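You operate a simulated robot arm through the tools that you are given. There is no shell and no other tool.

The job below is to be done with a simulated robot arm. You get a single attempt, and the scene is never put back.

JOB
Swap the guide block marked mid for the one marked wide, lock it and shut the drawer.
Fine: the old block goes upright into the guides drawer. Set down upright: guide block marked mid, what you pick out.

It is judged by the outcome, as a careful person would: the job done as asked, and still so three seconds after it is handed in. It fails if anything else is knocked over, pushed out of place, dropped, spilled or broken.

ROBOT AND FRAMES
A 7-joint arm with a two-finger parallel gripper, fixed in place. Base frame: the origin is on the floor under the middle of its stand, x ahead of it, y to its left, z up. Lengths are in cm, angles in degrees, forces in N, time in s.
It reaches about 147.9 cm from its shoulder. Its first joint turns from -166.0 to 166.0 degrees. Payload 4.4 kg.
The TCP is the grasp point between the finger pads, 2.3 cm short of the fingertips. In the tool frame z runs along the fingers and y along their closing line. The gripper opens to 9.4 cm. The fingers are 3.8 cm wide and 1 cm thick; the gripper's body (5.4 by 9.6 cm) begins 3.9 cm behind the TCP.
Orientation is that of the tool frame in the base frame, as a unit quaternion [x, y, z, w]. With the fingers straight down and closing along the base's y, the tool's x points along the base's -x, its y along +y and its z along -z.

CONTROLS
- The arm moves only by the tool nudge_tool. Its argument "motion" is a list of rows, each a list of 7 numbers: the shift along the tool's x, y, z in units of 25 mm (1.0 is 25 mm), then the turn, a rotation vector about the tool's x, y, z in units of 8 degrees (1.0 is 8 degrees), then the opening in per cent of the stroke, from 0 (shut) to 100 (fully open). In form: [[tx, ty, tz, rx, ry, rz, hand], ...]. A call has 1 to 20 rows; each row shifts and turns the commanded pose from where the row before left it, along the tool's axes as they then stand. A call with a number of a shift or a turn outside -1 to 1 is refused whole. Rows are played at 5 a second. More than 5 cm and 8.6 degrees between two rows, or a gripper value outside its range, and nothing of the call is played. Where a pose cannot be reached the arm comes as near as it can. A force on the tool above 40 N (or 10 N above the force at the start of the call, whichever is more), or a blocked arm, ends the call early, and 0.2 s more pass. The fingers move at their own pace (about 7.2 cm/s each) and stop on an object; they squeeze with about 43 N. The grip force told is the motor's: it shows also when the fingers shut on nothing. Time passes only in rows, and 0.2 s behind the last, so rows that do not move let the fingers close. The reply holds the time, the measured pose of the TCP, the force on the tool along the base axes, the opening and the grip force, in the units named above and with some noise, with the torque about the TCP (base axes, N m) and any sound that the robot's microphone picked up.
- Cameras (640 x 400 px; columns grow to the right, rows downward): "scene" is fixed at [4.96, 49.96, 137.39]; the picture's right is [-0.65, -0.76, 0.00], its down [-0.27, 0.23, -0.93] and it looks along [0.71, -0.61, -0.36] (base axes); focal length 362 px, centre (320, 200). "wrist" rides on the gripper at [8.6, 1.6, -7.4] in the tool frame; the picture's right is [-0.18, 0.98, 0.00], its down [-0.58, -0.11, -0.81] and it looks along [-0.79, -0.15, 0.59] (tool axes); focal length 243 px, centre (320, 200). There is no depth. A picture from a camera that has moved, and an enlarged one, comes with that camera's place and axes in the base frame and with its lens.
- snapshot(camera): a new picture of that camera. It takes no simulated time.
- enlarge(camera, box): a new picture of the part [left, top, right, bottom] of that camera's present view, enlarged. It takes no simulated time.
- sign_off(): hands the job in; it is judged then, once.

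Places have to be worked out from the pictures, the camera data and where the tool is seen. Open the gripper and draw the arm clear of the work before you hand the job in, unless the task says otherwise.

The tools are called after ">>>" as a command line: name --pt "numbers of a row" for each row, then --argument value for the rest, lists and objects as JSON in quotes. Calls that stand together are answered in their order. nudge_tool: Moves the arm, as the interface text tells. Its arguments: {"type":"object","properties":{"motion":{"type":"array","items":{"type":"array","items":{"type":"number"}}}},"required":["motion"]} The other tools are called the same way: snapshot (camera) takes a picture; enlarge (camera, box) takes an enlarged picture of a part of a camera's view; sign_off () hands the job in.

At the start:

```text
time: 0.0
tool_pos: [59.68, 11.04, 127.29]
ee_rot: [0.0, 1.0, 0.0, 0.0]
force: [0.2, 0.4, 0.4]
torque: [-0.01, 0.0, 0.04]
width: 9.39
gripper_force: 0.2
```

scene: 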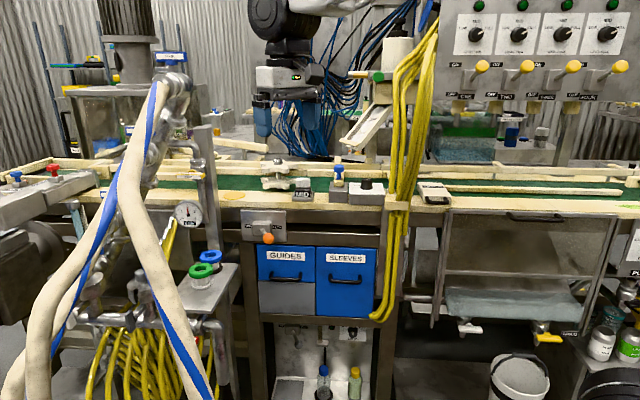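
wrist: 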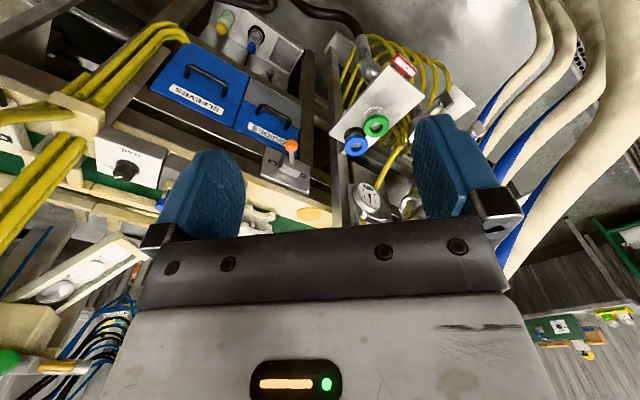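

I start by looking closely at the work area: the guide block marked MID on the conveyor rail and the GUIDES drawer.

>>> enlarge --camera "scene" --box '[220, 140, 420, 265]'

>>> enlarge --camera "scene" --box '[230, 200, 410, 320]'

>>> enlarge --camera "wrist" --box '[120, 20, 440, 240]'

```text
3.20 times, centred on (320, 202) of scene
camera zoom: at [4.96, 49.96, 137.39], right [-0.65, -0.76, 0.0], down [-0.27, 0.23, -0.93], along [0.71, -0.61, -0.36], focal length 1159 px, centre (320, 192)
```

zoom: 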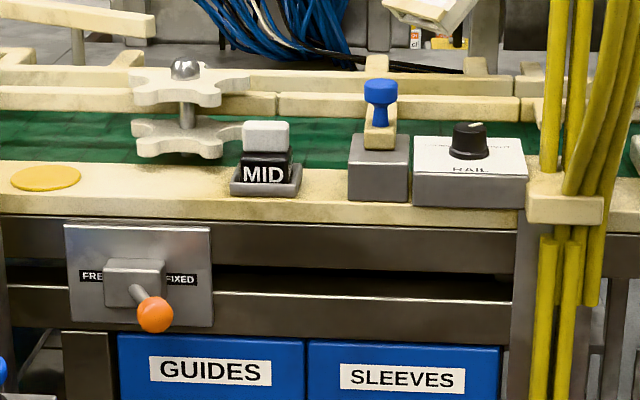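

```text
3.33 times, centred on (320, 260) of scene
camera zoom: at [4.96, 49.96, 137.39], right [-0.65, -0.76, 0.0], down [-0.27, 0.23, -0.93], along [0.71, -0.61, -0.36], focal length 1207 px, centre (320, 0)
```

zoom: 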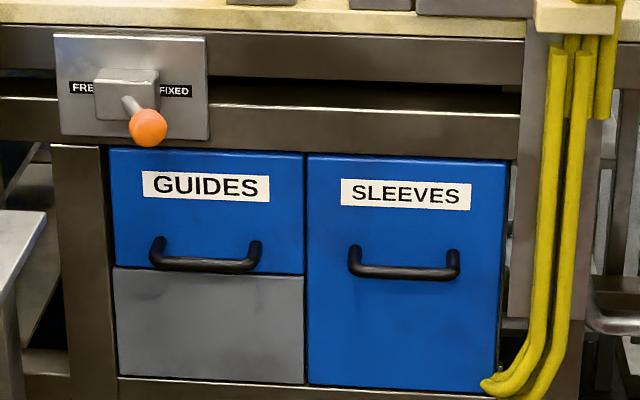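

```text
1.82 times, centred on (280, 130) of wrist
camera zoom: at [50.99, 12.72, 134.68], right [0.18, 0.98, 0.0], down [0.58, -0.11, 0.81], along [0.79, -0.15, -0.59], focal length 441 px, centre (393, 327)
```

zoom: 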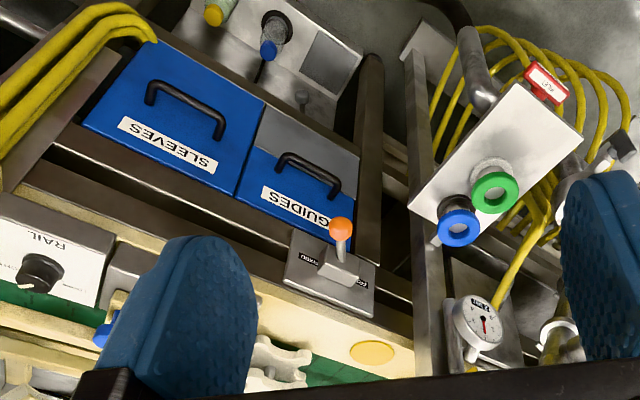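

The bench front is rotated about 40° from my base axes (triangulating, the GUIDES handle is near (92,-9.5,68), the lever knob near (91,-3,86)). I turn the wrist 40° about its own axis so that the wrist camera faces the bench.

>>> nudge_tool --pt "0 0 0 0 0 1 100" --pt "0 0 0 0 0 1 100" --pt "0 0 0 0 0 1 100" --pt "0 0 0 0 0 1 100" --pt "0 0 0 0 0 1 100"

>>> snapshot --camera "wrist"

>>> snapshot --camera "scene"

```text
time: 1.2
tool_pos: [59.67, 11.12, 127.24]
ee_rot: [0.343, 0.94, 0.0, 0.0]
force: [0.1, -0.2, -0.6]
torque: [0.01, -0.02, -0.02]
width: 9.38
gripper_force: 0.0
```

```text
taken
camera wrist: at [54.12, 17.91, 134.66], right [0.77, 0.63, 0.0], down [0.37, -0.46, 0.81], along [0.51, -0.62, -0.59], focal length 243 px, centre (320, 200)
```

wrist: 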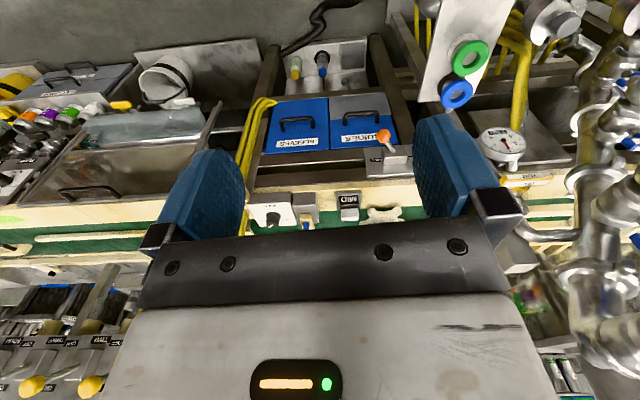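

```text
taken
```

scene: 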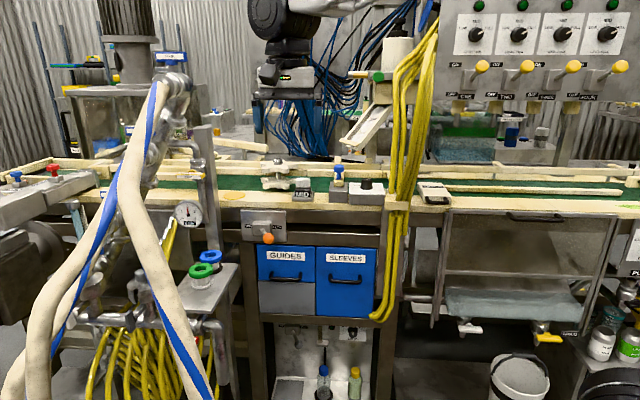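

The wrist camera now faces the bench. I zoom in on the lever, the block's socket and the drawers.

>>> enlarge --camera "wrist" --box '[240, 80, 420, 240]'

>>> enlarge --camera "wrist" --box '[320, 120, 420, 230]'

>>> enlarge --camera "scene" --box '[230, 150, 330, 250]'

```text
2.50 times, centred on (330, 160) of wrist
camera zoom: at [54.12, 17.91, 134.66], right [0.77, 0.63, 0.0], down [0.37, -0.46, 0.81], along [0.51, -0.62, -0.59], focal length 606 px, centre (295, 300)
```

zoom: 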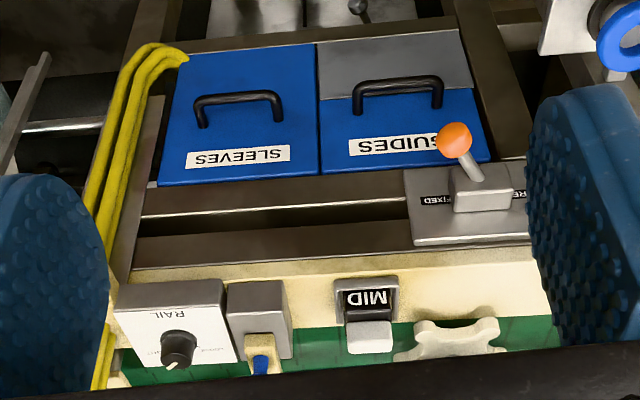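

```text
3.64 times, centred on (370, 175) of wrist
camera zoom: at [54.12, 17.91, 134.66], right [0.77, 0.63, 0.0], down [0.37, -0.46, 0.81], along [0.51, -0.62, -0.59], focal length 882 px, centre (138, 291)
```

zoom: 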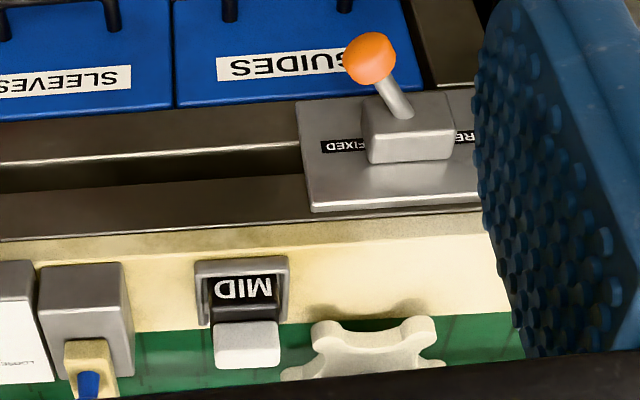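

```text
4.00 times, centred on (280, 200) of scene
camera zoom: at [4.96, 49.96, 137.39], right [-0.65, -0.76, 0.0], down [-0.27, 0.23, -0.93], along [0.71, -0.61, -0.36], focal length 1449 px, centre (480, 200)
```

zoom: 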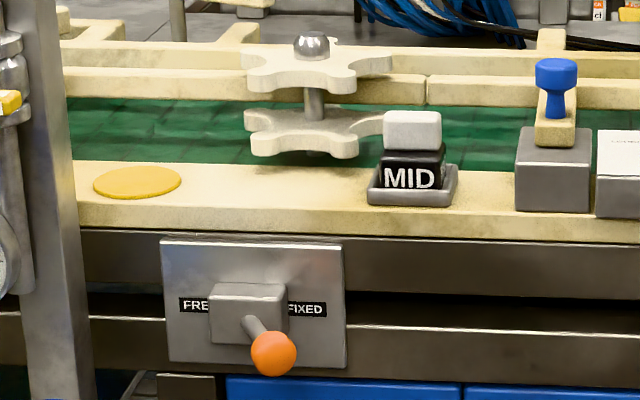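

Knob, plate corner and block triangulate well; now I need the bench's exact direction. I look at narrow sections of the long bench edge to measure its slope.

>>> enlarge --camera "scene" --box '[215, 185, 295, 235]'

>>> enlarge --camera "scene" --box '[310, 185, 390, 235]'

>>> enlarge --camera "scene" --box '[440, 185, 640, 310]'

>>> enlarge --camera "scene" --box '[240, 230, 400, 330]'

```text
8.00 times, centred on (255, 210) of scene
camera zoom: at [4.96, 49.96, 137.39], right [-0.65, -0.76, 0.0], down [-0.27, 0.23, -0.93], along [0.71, -0.61, -0.36], focal length 2898 px, centre (840, 120)
```

zoom: 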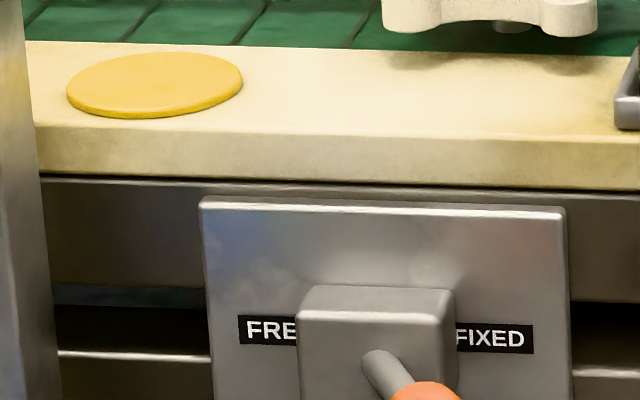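

```text
8.00 times, centred on (350, 210) of scene
camera zoom: at [4.96, 49.96, 137.39], right [-0.65, -0.76, 0.0], down [-0.27, 0.23, -0.93], along [0.71, -0.61, -0.36], focal length 2898 px, centre (80, 120)
```

zoom: 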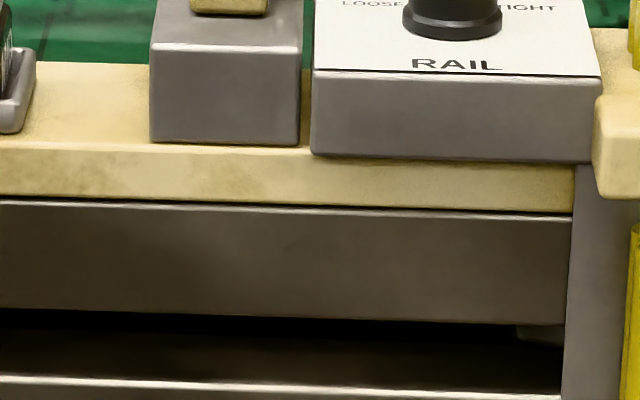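

```text
3.20 times, centred on (540, 248) of scene
camera zoom: at [4.96, 49.96, 137.39], right [-0.65, -0.76, 0.0], down [-0.27, 0.23, -0.93], along [0.71, -0.61, -0.36], focal length 1159 px, centre (-384, 48)
```

zoom: 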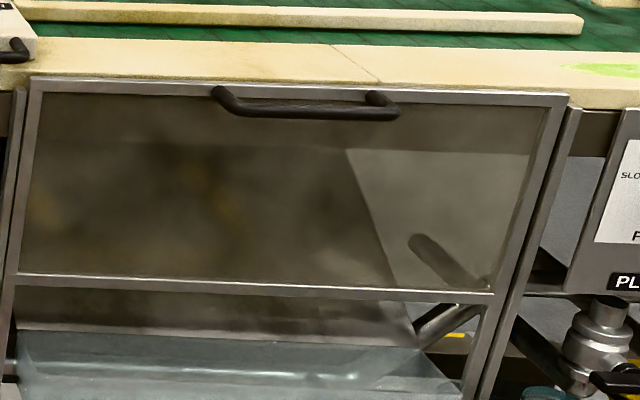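

```text
4.00 times, centred on (320, 280) of scene
camera zoom: at [4.96, 49.96, 137.39], right [-0.65, -0.76, 0.0], down [-0.27, 0.23, -0.93], along [0.71, -0.61, -0.36], focal length 1449 px, centre (320, -120)
```

zoom: 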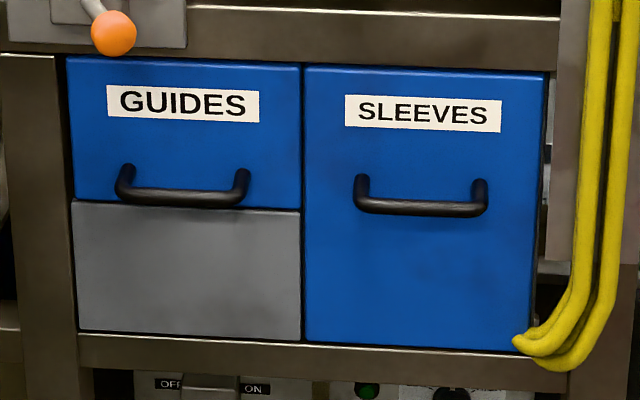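

The bench direction comes out at 45° (into the bench = (0.707,-0.707)). In bench coordinates the lever knob is tilted toward FIXED, about 3 cm right of its pivot. I turn the last 5° and approach the knob with the fingers down, stopping short of it to look.

>>> nudge_tool --pt "0 0 0 0 0 0.61 100" --pt "-0.9 0.42 0.9 0 0 0 100" --pt "-0.9 0.42 0.9 0 0 0 100" --pt "-0.9 0.42 0.9 0 0 0 100" --pt "-0.9 0.42 0.9 0 0 0 100" --pt "-0.9 0.42 0.9 0 0 0 100" --pt "-0.9 0.42 0.9 0 0 0 100" --pt "-0.9 0.42 0.9 0 0 0 100" --pt "-0.9 0.42 0.9 0 0 0 100"

>>> snapshot --camera "wrist"

>>> snapshot --camera "scene"

```text
time: 3.2
tool_pos: [78.54, 4.42, 109.47]
ee_rot: [0.382, 0.924, 0.0, 0.0]
force: [0.1, 0.0, 0.9]
torque: [-0.01, -0.01, 0.03]
width: 9.41
gripper_force: 0.1
```

```text
taken
camera wrist: at [73.48, 11.64, 116.81], right [0.82, 0.57, 0.0], down [0.33, -0.49, 0.81], along [0.46, -0.66, -0.59], focal length 243 px, centre (320, 200)
```

wrist: 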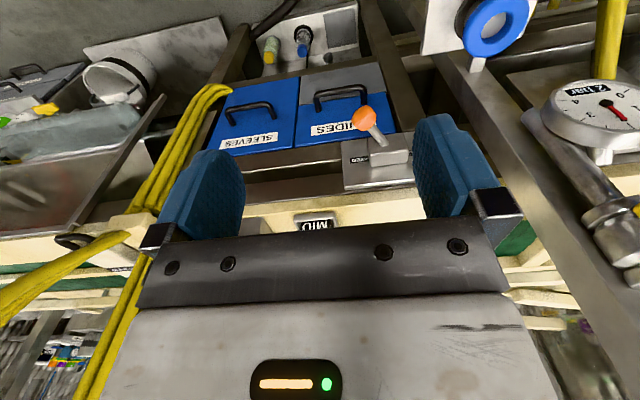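

```text
taken
```

scene: 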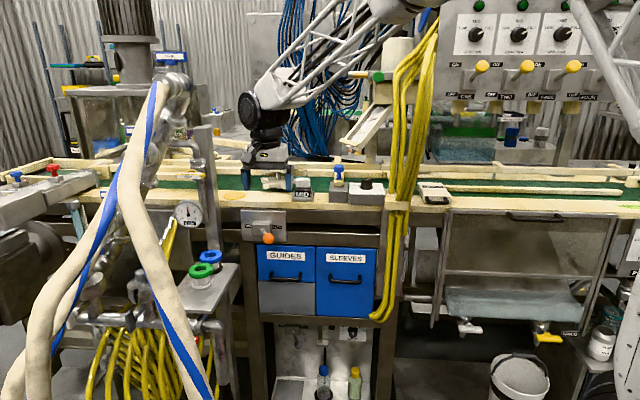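

The knob confirms at about bench coordinates (a 62.7, b 66.2, z 86), so I lower in front of it to z 86, narrow the opening to about 5 cm, and look.

>>> nudge_tool --pt "0 0.2 0.94 0 0 0 100" --pt "0 0.2 0.94 0 0 0 100" --pt "0 0.2 0.94 0 0 0 100" --pt "0 0.2 0.94 0 0 0 100" --pt "0 0.2 0.94 0 0 0 80" --pt "0 0.2 0.94 0 0 0 55" --pt "0 0.2 0.94 0 0 0 55" --pt "0 0.22 0.94 0 0 0 55" --pt "0 0 0.94 0 0 0 55" --pt "0 0 0.94 0 0 0 55"

>>> snapshot --camera "wrist"

>>> enlarge --camera "scene" --box '[180, 140, 380, 265]'

```text
time: 5.4
tool_pos: [81.34, 7.09, 85.92]
ee_rot: [0.381, 0.924, 0.0, 0.001]
force: [0.9, 1.1, -0.1]
torque: [0.03, 0.0, 0.0]
width: 5.15
gripper_force: 0.0
```

```text
taken
camera wrist: at [76.3, 14.47, 93.3], right [0.82, 0.57, 0.0], down [0.33, -0.49, 0.81], along [0.46, -0.66, -0.59], focal length 243 px, centre (320, 200)
```

wrist: 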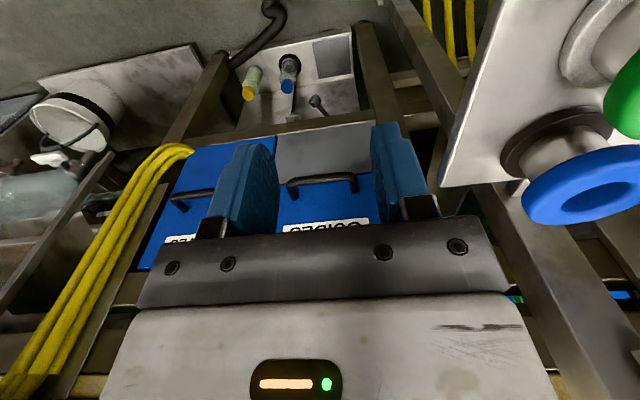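

```text
3.20 times, centred on (280, 202) of scene
camera zoom: at [4.96, 49.96, 137.39], right [-0.65, -0.76, 0.0], down [-0.27, 0.23, -0.93], along [0.71, -0.61, -0.36], focal length 1159 px, centre (448, 192)
```

zoom: 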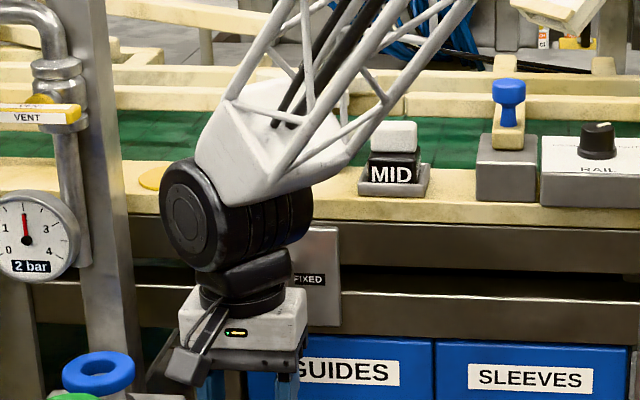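

The tool is in front of the plate at the right height. I check the whole scene for the arm's clearance to the yellow hoses before moving in.

>>> snapshot --camera "scene"

```text
taken
```

scene: 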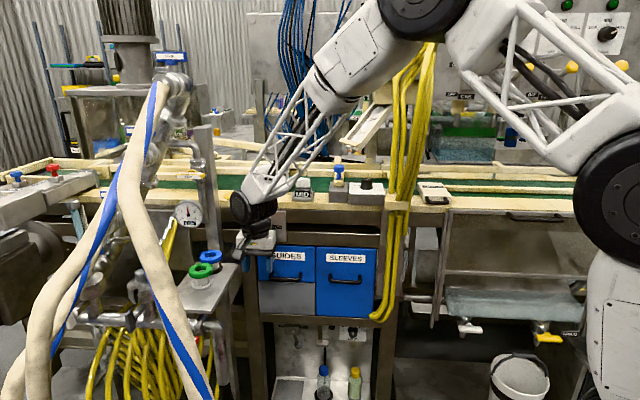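

The forearm has room from the yellow hoses. I move in along the bench normal so that the fingers straddle the orange knob.

>>> nudge_tool --pt "-0.9 0 0 0 0 0 55" --pt "-0.9 0 0 0 0 0 55" --pt "-0.9 0 0 0 0 0 55" --pt "-0.5 0 0 0 0 0 55"

>>> enlarge --camera "scene" --box '[200, 180, 320, 260]'

>>> snapshot --camera "wrist"

```text
time: 6.4
tool_pos: [86.94, 1.47, 85.91]
ee_rot: [0.382, 0.924, 0.0, 0.0]
force: [0.1, -0.5, 0.1]
torque: [-0.02, -0.02, 0.03]
width: 5.17
gripper_force: 0.0
```

```text
5.00 times, centred on (260, 220) of scene
camera zoom: at [4.96, 49.96, 137.39], right [-0.65, -0.76, 0.0], down [-0.27, 0.23, -0.93], along [0.71, -0.61, -0.36], focal length 1811 px, centre (620, 100)
```

zoom: 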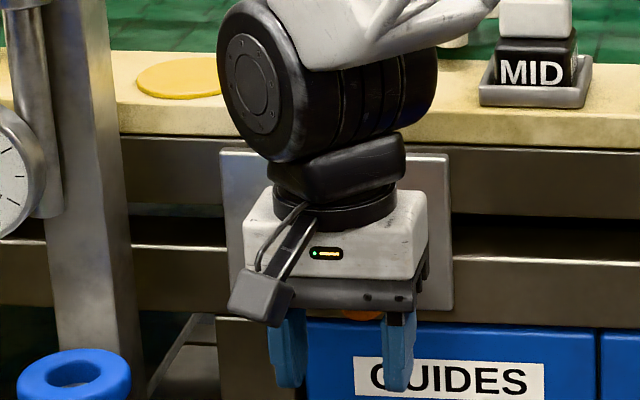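

```text
taken
camera wrist: at [81.87, 8.78, 93.29], right [0.82, 0.57, 0.0], down [0.34, -0.49, 0.81], along [0.46, -0.66, -0.59], focal length 243 px, centre (320, 200)
```

wrist: 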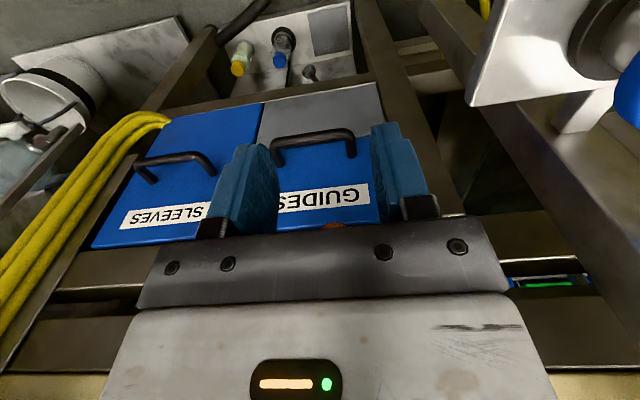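

Both fingers are either side of the knob's line, so I go the remaining 5.7 cm in, then check.

>>> nudge_tool --pt "-0.8 0 0 0 0 0 55" --pt "-0.8 0.04 0 0 0 0 55" --pt "-0.7 0.04 0 0 0 0 55" --pt "0 0 0 0 0 0 55"

>>> enlarge --camera "scene" --box '[200, 180, 320, 260]'

>>> enlarge --camera "wrist" --box '[180, 100, 500, 300]'

```text
time: 7.4
tool_pos: [91.03, -2.39, 85.71]
ee_rot: [0.382, 0.924, 0.0, 0.0]
force: [-0.1, 0.4, -0.1]
torque: [0.0, -0.03, 0.01]
width: 5.21
gripper_force: 0.2
```

```text
5.00 times, centred on (260, 220) of scene
camera zoom: at [4.96, 49.96, 137.39], right [-0.65, -0.76, 0.0], down [-0.27, 0.23, -0.93], along [0.71, -0.61, -0.36], focal length 1811 px, centre (620, 100)
```

zoom: 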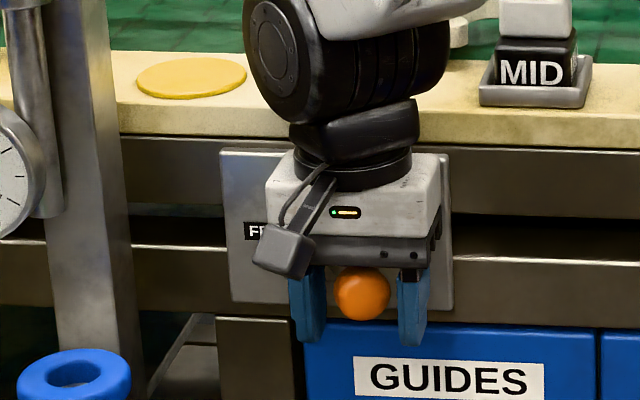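

```text
2.00 times, centred on (340, 200) of wrist
camera zoom: at [86.05, 4.92, 93.2], right [0.82, 0.57, 0.0], down [0.34, -0.49, 0.81], along [0.46, -0.66, -0.59], focal length 485 px, centre (280, 200)
```

zoom: 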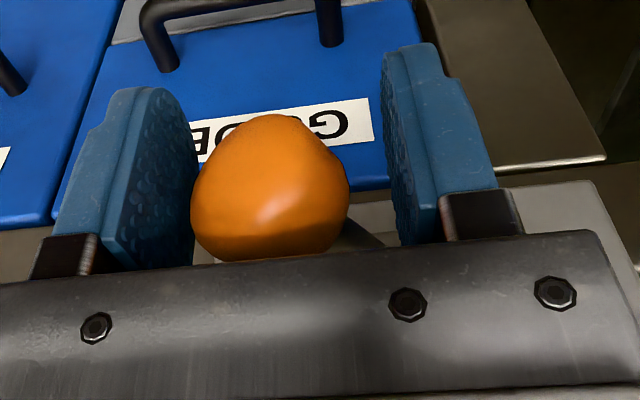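

The knob sits between the fingers. I push it left (toward FREE) in 1 cm steps and watch the force.

>>> nudge_tool --pt "0 0.4 0 0 0 0 55" --pt "0 0.4 0 0 0 0 55" --pt "0.05 0.4 0 0 0 0 55" --pt "0.05 0.4 0 0 0 0 55" --pt "0 0.4 0 0 0 0 55" --pt "0 0.4 0 0 0 0 55" --pt "0 0.2 0 0 0 0 55"

>>> enlarge --camera "scene" --box '[200, 180, 320, 260]'

>>> enlarge --camera "wrist" --box '[180, 100, 500, 300]'

```text
time: 9.0
tool_pos: [95.55, 2.34, 85.75]
ee_rot: [0.382, 0.924, 0.0, -0.001]
force: [0.1, -0.3, 0.6]
torque: [0.0, 0.03, -0.01]
width: 5.2
gripper_force: 0.1
```

```text
5.00 times, centred on (260, 220) of scene
camera zoom: at [4.96, 49.96, 137.39], right [-0.65, -0.76, 0.0], down [-0.27, 0.23, -0.93], along [0.71, -0.61, -0.36], focal length 1811 px, centre (620, 100)
```

zoom: 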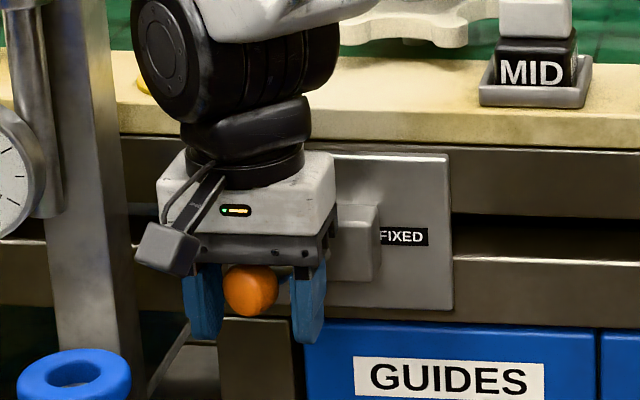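

```text
2.00 times, centred on (340, 200) of wrist
camera zoom: at [90.53, 9.63, 93.16], right [0.82, 0.57, 0.0], down [0.34, -0.49, 0.81], along [0.46, -0.66, -0.59], focal length 485 px, centre (280, 200)
```

zoom: 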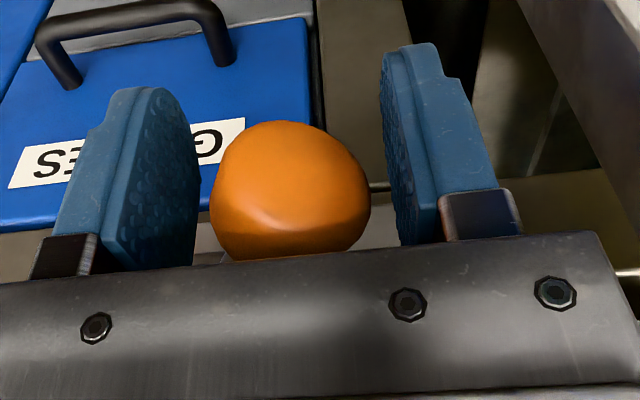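

The lever swung over and the knob stays centred at about a 69.5, mirrored from before, with no force on the tool. I back straight out and look at it.

>>> nudge_tool --pt "0.8 0 0 0 0 0 55" --pt "0.8 0 0 0 0 0 55" --pt "0.8 0 0 0 0 0 55" --pt "0.8 -0.4 -0.3 0 0 0 55" --pt "0.8 -0.8 -0.8 0 0 0 100" --pt "0.5 -0.8 -0.8 0 0 0 100" --pt "0 -0.8 -0.8 0 0 0 100"

>>> snapshot --camera "wrist"

>>> snapshot --camera "scene"

>>> enlarge --camera "scene" --box '[200, 180, 320, 260]'

```text
time: 10.6
tool_pos: [82.57, 5.34, 92.41]
ee_rot: [0.382, 0.924, 0.0, 0.001]
force: [-0.1, -0.5, -0.4]
torque: [-0.02, 0.0, 0.05]
width: 9.4
gripper_force: 0.0
```

```text
taken
camera wrist: at [77.61, 12.6, 99.91], right [0.82, 0.57, 0.0], down [0.34, -0.49, 0.81], along [0.46, -0.66, -0.59], focal length 243 px, centre (320, 200)
```

wrist: 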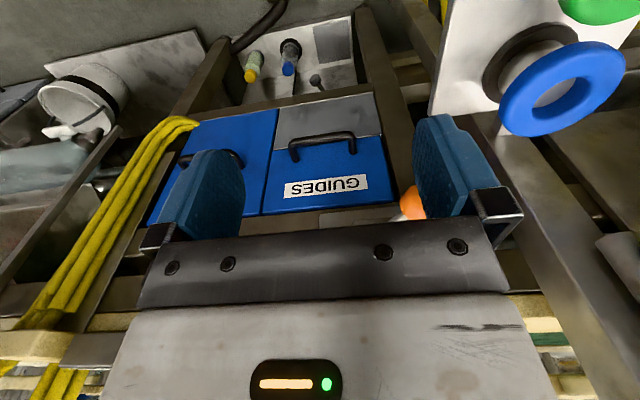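

```text
taken
```

scene: 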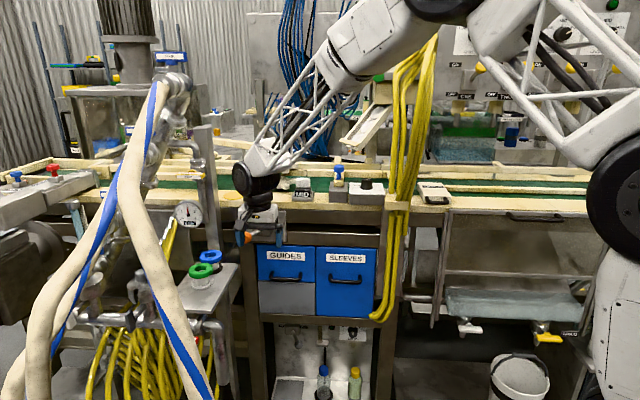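

```text
5.00 times, centred on (260, 220) of scene
camera zoom: at [4.96, 49.96, 137.39], right [-0.65, -0.76, 0.0], down [-0.27, 0.23, -0.93], along [0.71, -0.61, -0.36], focal length 1811 px, centre (620, 100)
```

zoom: 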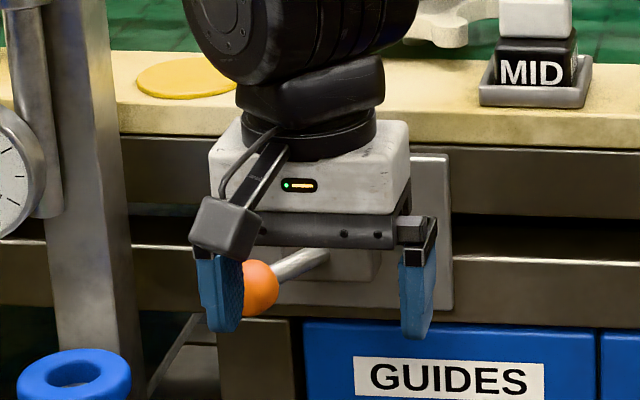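

The lever now points to FREE. Next is the drawer: its handle bar is horizontal, so I need the fingers pointing at the bench and closing vertically. I draw back a little and begin turning the hand (120° about a diagonal axis, first half), then check the pose.

>>> nudge_tool --pt "0.8 -0.4 0 0 0 0 100" --pt "0.8 -0.4 0 0 0 0 100" --pt "0.8 -0.4 0 0 0 0 100" --pt "0.8 -0.26 0 0 0 0 100" --pt "0 0 0 0.577 -0.577 -0.577 100" --pt "0 0 0 0.577 -0.577 -0.577 100" --pt "0 0 0 0.577 -0.577 -0.577 100" --pt "0 0 0 0.577 -0.577 -0.577 100" --pt "0 0 0 0.577 -0.577 -0.577 100" --pt "0 0 0 0.577 -0.577 -0.577 100" --pt "0 0 0 0.577 -0.577 -0.577 100"

>>> snapshot --camera "scene"

```text
time: 13.0
tool_pos: [74.39, 8.5, 92.53]
ee_rot: [0.086, 0.92, -0.354, 0.148]
force: [-0.9, -0.3, -0.2]
torque: [0.03, -0.06, 0.01]
width: 9.4
gripper_force: 0.1
```

```text
taken
```

scene: 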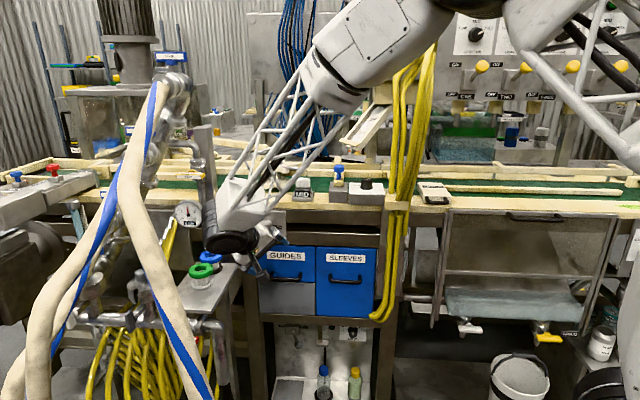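

The hand is halfway and clear; the pose tracks as commanded. I finish the turn.

>>> nudge_tool --pt "0 0 0 0.577 -0.577 -0.577 100" --pt "0 0 0 0.577 -0.577 -0.577 100" --pt "0 0 0 0.577 -0.577 -0.577 100" --pt "0 0 0 0.577 -0.577 -0.577 100" --pt "0 0 0 0.577 -0.577 -0.577 100" --pt "0 0 0 0.577 -0.577 -0.577 100" --pt "0 0 0 0.577 -0.577 -0.577 100" --pt "0 0 0 0.577 -0.577 -0.577 100"

>>> snapshot --camera "scene"

>>> snapshot --camera "wrist"

```text
time: 14.8
tool_pos: [74.38, 8.43, 92.52]
ee_rot: [0.272, -0.652, 0.653, -0.272]
force: [-0.1, 0.8, -0.1]
torque: [0.06, 0.01, 0.0]
width: 9.41
gripper_force: 0.1
```

```text
taken
```

scene: 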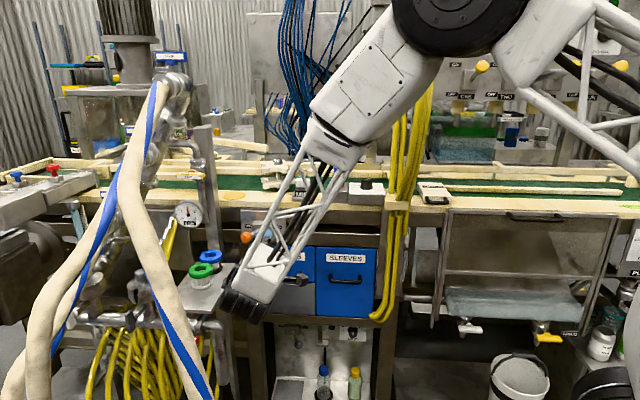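

```text
taken
camera wrist: at [63.01, 7.6, 90.87], right [0.13, 0.13, -0.98], down [-0.16, 0.98, 0.11], along [0.98, 0.15, 0.15], focal length 243 px, centre (320, 200)
```

wrist: 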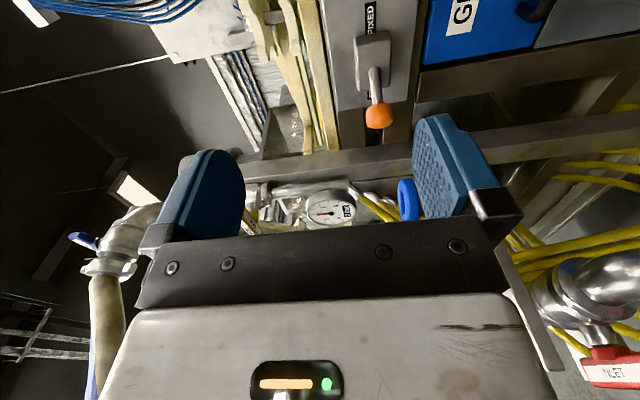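

The tool now points horizontally at the bench with the fingers closing vertically. I lower to the handle's height (z about 68) and move part of the way in.

>>> nudge_tool --pt "0 0.9 0 0 0 0 100" --pt "0 0.9 0 0 0 0 100" --pt "0 0.9 0 0 0 0 100" --pt "0 0.9 0 0 0 0 100" --pt "0 0.9 0 0 0 0 100" --pt "0 0.9 0 0 0 0 100" --pt "0 0.9 0 0 0 0 100" --pt "0 0.9 0 0 0 0 100" --pt "0 0.9 0 0 0 0 100" --pt "0 0.9 0 0 0 0 100" --pt "0 0.72 0 0 0 0 100" --pt "0 0 0.8 0 0 0 100" --pt "0 0 0.8 0 0 0 100" --pt "0 0 0.8 0 0 0 100" --pt "0 0 0.8 0 0 0 100" --pt "0 0 0.8 0 0 0 100"

>>> snapshot --camera "scene"

>>> snapshot --camera "wrist"

>>> enlarge --camera "scene" --box '[220, 220, 380, 320]'

```text
time: 18.2
tool_pos: [81.59, 1.46, 68.24]
ee_rot: [-0.271, 0.653, -0.653, 0.272]
force: [-0.6, 0.9, 0.6]
torque: [-0.01, -0.06, 0.0]
width: 9.41
gripper_force: 0.0
```

```text
taken
```

scene: 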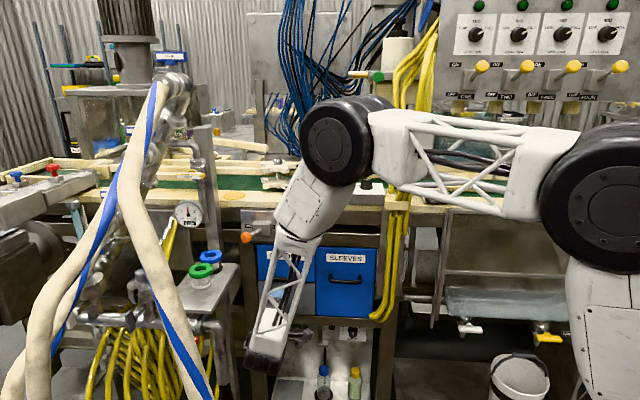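

```text
taken
camera wrist: at [70.1, 0.58, 66.47], right [0.13, 0.13, -0.98], down [-0.16, 0.98, 0.11], along [0.98, 0.15, 0.15], focal length 243 px, centre (320, 200)
```

wrist: 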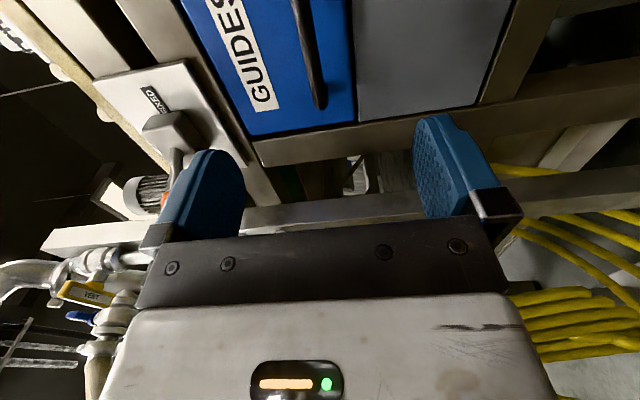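

```text
4.00 times, centred on (300, 270) of scene
camera zoom: at [4.96, 49.96, 137.39], right [-0.65, -0.76, 0.0], down [-0.27, 0.23, -0.93], along [0.71, -0.61, -0.36], focal length 1449 px, centre (400, -80)
```

zoom: 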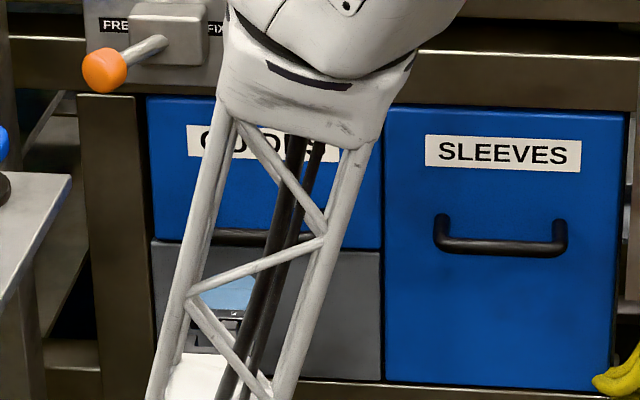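

The tool is at handle height about 15 cm in front. I zoom in on the handle in the wrist picture to refine its height.

>>> enlarge --camera "wrist" --box '[200, 0, 440, 150]'

```text
2.67 times, centred on (320, 75) of wrist
camera zoom: at [70.1, 0.58, 66.47], right [0.13, 0.13, -0.98], down [-0.16, 0.98, 0.11], along [0.98, 0.15, 0.15], focal length 647 px, centre (320, 533)
```

zoom: 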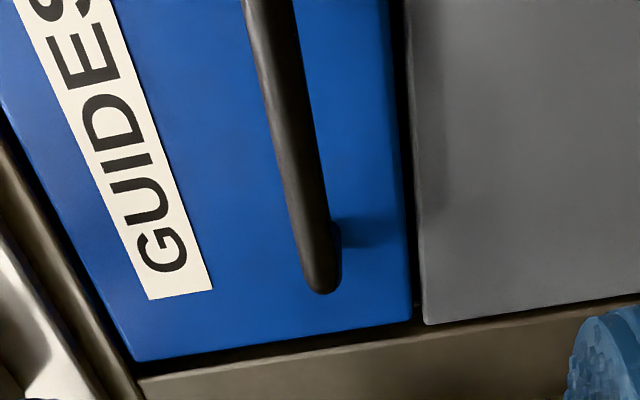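

By this view the bar is nearer z 69, b about 71. I raise 0.6 cm and go in most of the way.

>>> nudge_tool --pt "0 -0.24 0.6 0 0 0 100" --pt "0 0 0.8 0 0 0 100" --pt "0 0 0.8 0 0 0 100" --pt "0 0 0.8 0 0 0 100" --pt "0 0 0.8 0 0 0 100" --pt "0 0 0.6 0 0 0 100"

>>> snapshot --camera "wrist"

>>> snapshot --camera "scene"

```text
time: 19.6
tool_pos: [89.31, -6.38, 68.91]
ee_rot: [0.272, -0.652, 0.653, -0.272]
force: [0.6, 0.2, 0.4]
torque: [0.01, 0.01, -0.01]
width: 9.4
gripper_force: 0.1
```

```text
taken
camera wrist: at [77.89, -7.23, 67.23], right [0.13, 0.13, -0.98], down [-0.16, 0.98, 0.11], along [0.98, 0.14, 0.15], focal length 243 px, centre (320, 200)
```

wrist: 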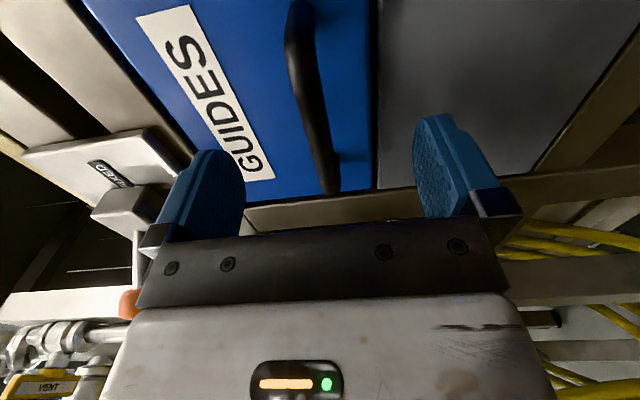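

```text
taken
```

scene: 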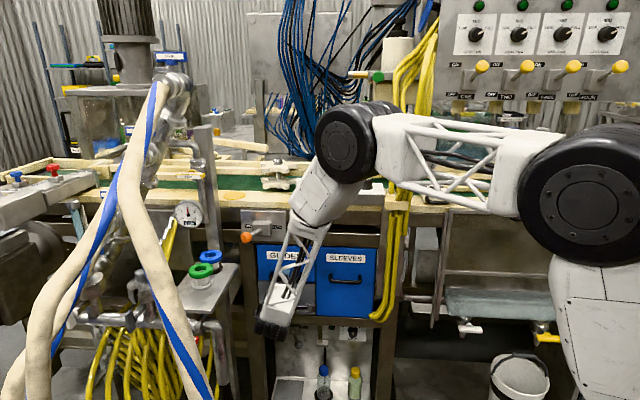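

The bar lies between the fingers. I advance the last 3 cm and close on it.

>>> nudge_tool --pt "0 0 0.6 0 0 0 100" --pt "0 0 0.6 0 0 0 100" --pt "0 0 0 0 0 0 100"

>>> snapshot --camera "wrist"

```text
time: 20.4
tool_pos: [91.44, -8.62, 68.87]
ee_rot: [-0.272, 0.653, -0.653, 0.272]
force: [0.2, 0.1, -0.2]
torque: [-0.01, -0.02, 0.03]
width: 9.38
gripper_force: 0.1
```

```text
taken
camera wrist: at [79.96, -9.45, 67.19], right [0.13, 0.13, -0.98], down [-0.16, 0.98, 0.11], along [0.98, 0.14, 0.15], focal length 243 px, centre (320, 200)
```

wrist: 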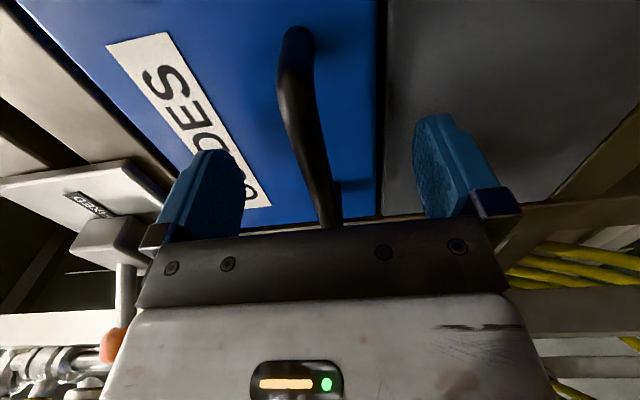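

TCP is at the bar's depth and height; I close the fingers on it.

>>> nudge_tool --pt "0 0 0 0 0 0 50" --pt "0 0 0 0 0 0 20" --pt "0 0 0 0 0 0 0" --pt "0 0 0 0 0 0 0" --pt "0 0 0 0 0 0 0" --pt "0 0 0 0 0 0 0"

>>> snapshot --camera "wrist"

```text
time: 21.8
tool_pos: [91.34, -8.61, 69.1]
ee_rot: [0.27, -0.653, 0.653, -0.271]
force: [-12.7, -0.8, 26.1]
torque: [-0.33, 0.06, -0.52]
width: 1.38
gripper_force: 44.9
```

```text
taken
camera wrist: at [79.98, -9.44, 67.3], right [0.13, 0.13, -0.98], down [-0.16, 0.98, 0.11], along [0.98, 0.14, 0.15], focal length 243 px, centre (320, 200)
```

wrist: 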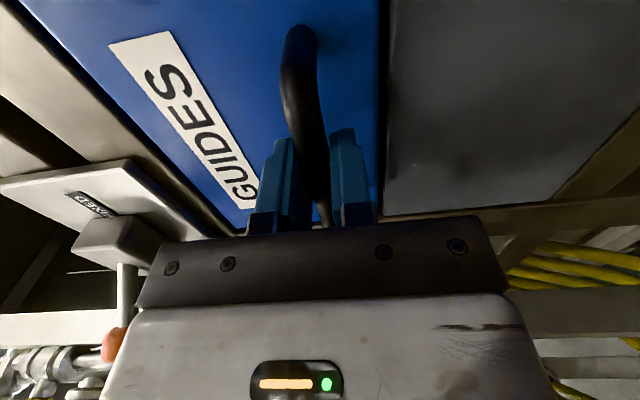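

The bar is held (opening 1.38 cm). The bar sits a hair higher than the tool, so I ease up 0.3 cm to relieve the load, then start pulling straight out.

>>> nudge_tool --pt "0 -0.1 0 0 0 0 0" --pt "0 0 -0.2 0 0 0 0" --pt "0 0 -0.4 0 0 0 0" --pt "0 0 -0.4 0 0 0 0"

>>> snapshot --camera "wrist"

```text
time: 22.8
tool_pos: [89.61, -6.69, 69.02]
ee_rot: [-0.271, 0.653, -0.653, 0.271]
force: [-2.1, -3.3, -3.8]
torque: [0.34, -0.18, 0.81]
width: 1.38
gripper_force: 44.9
```

```text
taken
camera wrist: at [78.15, -7.61, 67.34], right [0.13, 0.13, -0.98], down [-0.16, 0.98, 0.11], along [0.98, 0.14, 0.15], focal length 243 px, centre (320, 200)
```

wrist: 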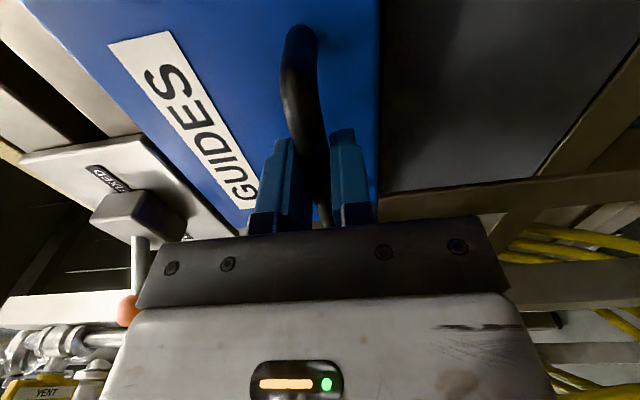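

The drawer is sliding with little force. I keep pulling straight along the normal.

>>> nudge_tool --pt "0 0 -0.6 0 0 0 0" --pt "0 0 -0.6 0 0 0 0" --pt "0 0 -0.6 0 0 0 0" --pt "0 0 -0.6 0 0 0 0" --pt "0 0 -0.6 0 0 0 0" --pt "0 0 -0.6 0 0 0 0" --pt "0 0 -0.6 0 0 0 0" --pt "0 0 -0.6 0 0 0 0"

>>> snapshot --camera "wrist"

>>> snapshot --camera "scene"

```text
time: 24.6
tool_pos: [81.14, 1.81, 69.06]
ee_rot: [-0.271, 0.653, -0.653, 0.271]
force: [-16.8, -17.9, 0.5]
torque: [0.02, 0.02, 0.24]
width: 1.39
gripper_force: 45.0
```

```text
taken
camera wrist: at [69.74, 0.82, 67.31], right [0.13, 0.13, -0.98], down [-0.16, 0.98, 0.11], along [0.98, 0.14, 0.15], focal length 243 px, centre (320, 200)
```

wrist: 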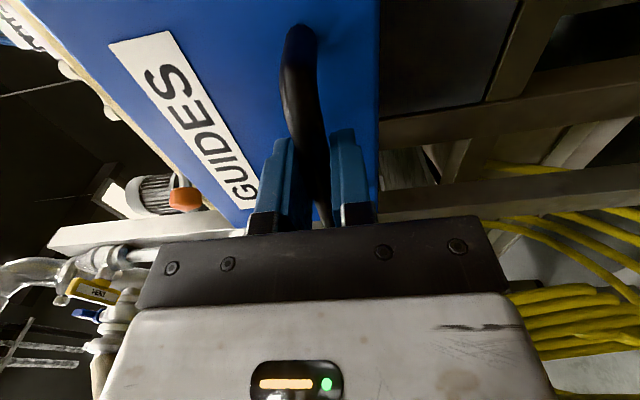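

```text
taken
```

scene: 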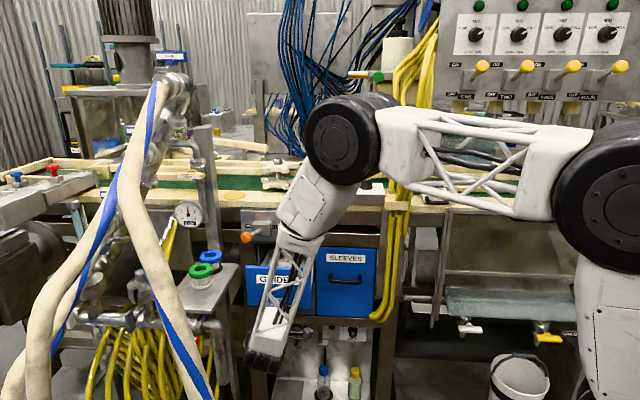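

The drawer is out about 14.5 cm; a sideways force of about 24 N toward the right shows my pull line is slightly off. I ease 0.25 cm to the right and read the force.

>>> nudge_tool --pt "0.1 0 0 0 0 0 0" --pt "0 0 0 0 0 0 0"

```text
time: 25.3
tool_pos: [81.02, 1.73, 69.05]
ee_rot: [-0.274, 0.653, -0.652, 0.272]
force: [9.4, 9.4, -10.0]
torque: [-0.09, 0.19, -0.77]
width: 1.38
gripper_force: 45.1
stopped in row 2: the force on the tool passed its limit at 42 N (the readings are from after the stop); the commanded pose is now the measured one
```

The lateral load reversed to a mild +13 N, so the true line is in between. I continue pulling in smaller steps and watch the force.

>>> nudge_tool --pt "-0.02 0 -0.4 0 0 0 0" --pt "0 0 -0.5 0 0 0 0" --pt "0 0 -0.5 0 0 0 0" --pt "0 0 -0.5 0 0 0 0"

```text
time: 26.4
tool_pos: [77.63, 5.01, 69.07]
ee_rot: [-0.274, 0.652, -0.652, 0.274]
force: [4.2, 4.2, -8.9]
torque: [0.24, -0.15, -0.08]
width: 1.39
gripper_force: 44.9
stopped in row 4: the force on the tool passed its limit at 42 N (the readings are from after the stop); the commanded pose is now the measured one
```

The drawer came out about 19.4 cm and then the pull met resistance, most likely its end stop. I open the fingers and draw back clear of the handle.

>>> nudge_tool --pt "0 0 0 0 0 0 50" --pt "0 0 0 0 0 0 100" --pt "0 0 0 0 0 0 100" --pt "0 0 -0.6 0 0 0 100" --pt "0 0 -0.8 0 0 0 100" --pt "0 0 -0.8 0 0 0 100" --pt "0 0 -0.8 0 0 0 100"

>>> snapshot --camera "wrist"

>>> snapshot --camera "scene"

```text
time: 28.0
tool_pos: [72.22, 10.29, 69.14]
ee_rot: [-0.275, 0.653, -0.651, 0.274]
force: [0.6, -0.2, -0.1]
torque: [-0.02, 0.02, 0.01]
width: 9.4
gripper_force: 0.1
```

```text
taken
camera wrist: at [60.87, 9.47, 67.37], right [0.13, 0.13, -0.98], down [-0.17, 0.98, 0.11], along [0.98, 0.15, 0.15], focal length 243 px, centre (320, 200)
```

wrist: 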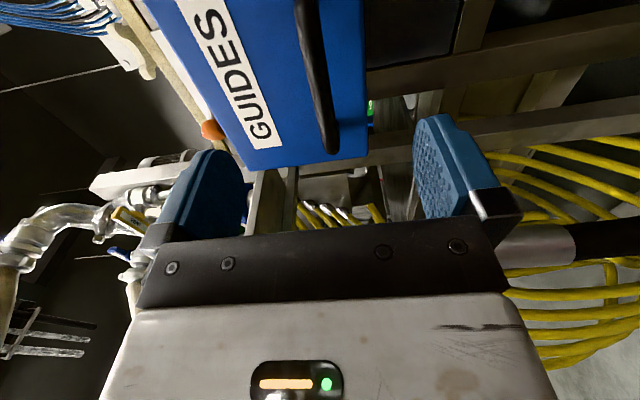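

```text
taken
```

scene: 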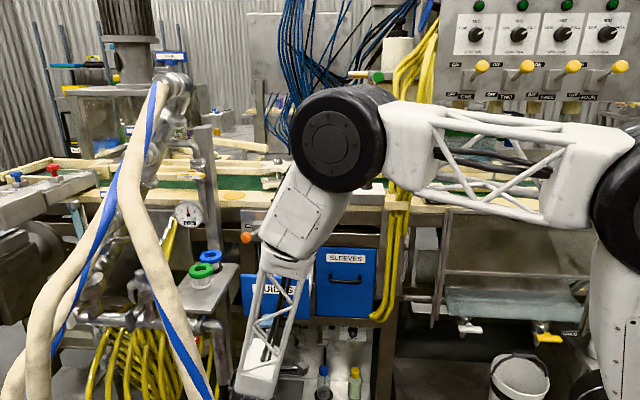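

Released cleanly and the drawer stays open. I raise the hand and turn it back to fingers-down to look into the drawer.

>>> nudge_tool --pt "0 -0.9 0 0 0 0 100" --pt "0 -0.9 0 0 0 0 100" --pt "0 -0.9 0 0 0 0 100" --pt "0 -0.9 0 0 0 0 100" --pt "0 -0.9 0 0 0 0 100" --pt "0 -0.9 0 0 0 0 100" --pt "0 -0.9 0 0 0 0 100" --pt "0 -0.9 0 0 0 0 100" --pt "0 -0.9 0 0 0 0 100" --pt "0 -0.9 0 0 0 0 100" --pt "0 -0.9 0 0 0 0 100" --pt "0 -0.9 0 0 0 0 100" --pt "0 -0.9 0 0 0 0 100"

>>> nudge_tool --pt "0 0 0 -0.577 0.577 0.577 100" --pt "0 0 0 -0.577 0.577 0.577 100" --pt "0 0 0 -0.577 0.577 0.577 100" --pt "0 0 0 -0.577 0.577 0.577 100" --pt "0 0 0 -0.577 0.577 0.577 100" --pt "0 0 0 -0.577 0.577 0.577 100" --pt "0 0 0 -0.577 0.577 0.577 100" --pt "0 0 0 -0.577 0.577 0.577 100" --pt "0 0 0 -0.577 0.577 0.577 100" --pt "0 0 0 -0.577 0.577 0.577 100" --pt "0 0 0 -0.577 0.577 0.577 100" --pt "0 0 0 -0.577 0.577 0.577 100" --pt "0 0 0 -0.577 0.577 0.577 100" --pt "0 0 0 -0.577 0.577 0.577 100" --pt "0 0 0 -0.577 0.577 0.577 100"

>>> snapshot --camera "wrist"

>>> snapshot --camera "scene"

```text
time: 30.8
tool_pos: [72.21, 10.41, 98.46]
ee_rot: [0.274, -0.652, 0.652, -0.273]
force: [-0.4, 1.1, 0.4]
torque: [0.01, -0.01, 0.02]
width: 9.4
gripper_force: 0.1
```

```text
time: 34.0
tool_pos: [72.31, 10.36, 98.14]
ee_rot: [0.38, 0.925, 0.001, -0.001]
force: [0.5, 0.8, -0.2]
torque: [-0.01, 0.05, 0.02]
width: 9.41
gripper_force: 0.0
```

```text
taken
camera wrist: at [67.26, 17.6, 105.67], right [0.82, 0.57, 0.0], down [0.34, -0.49, 0.81], along [0.46, -0.66, -0.59], focal length 243 px, centre (320, 200)
```

wrist: 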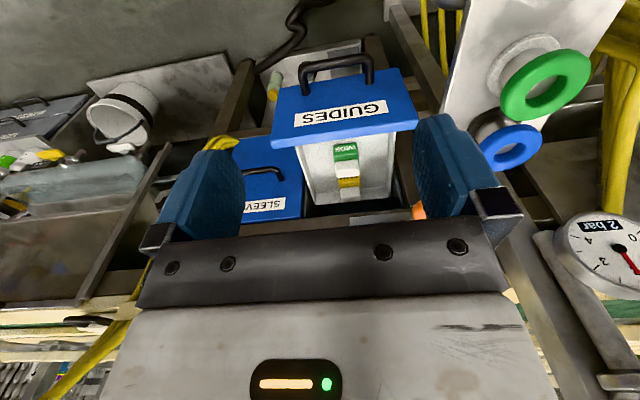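

```text
taken
```

scene: 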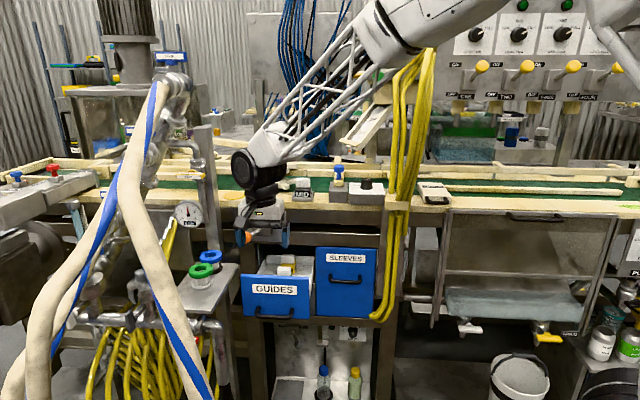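

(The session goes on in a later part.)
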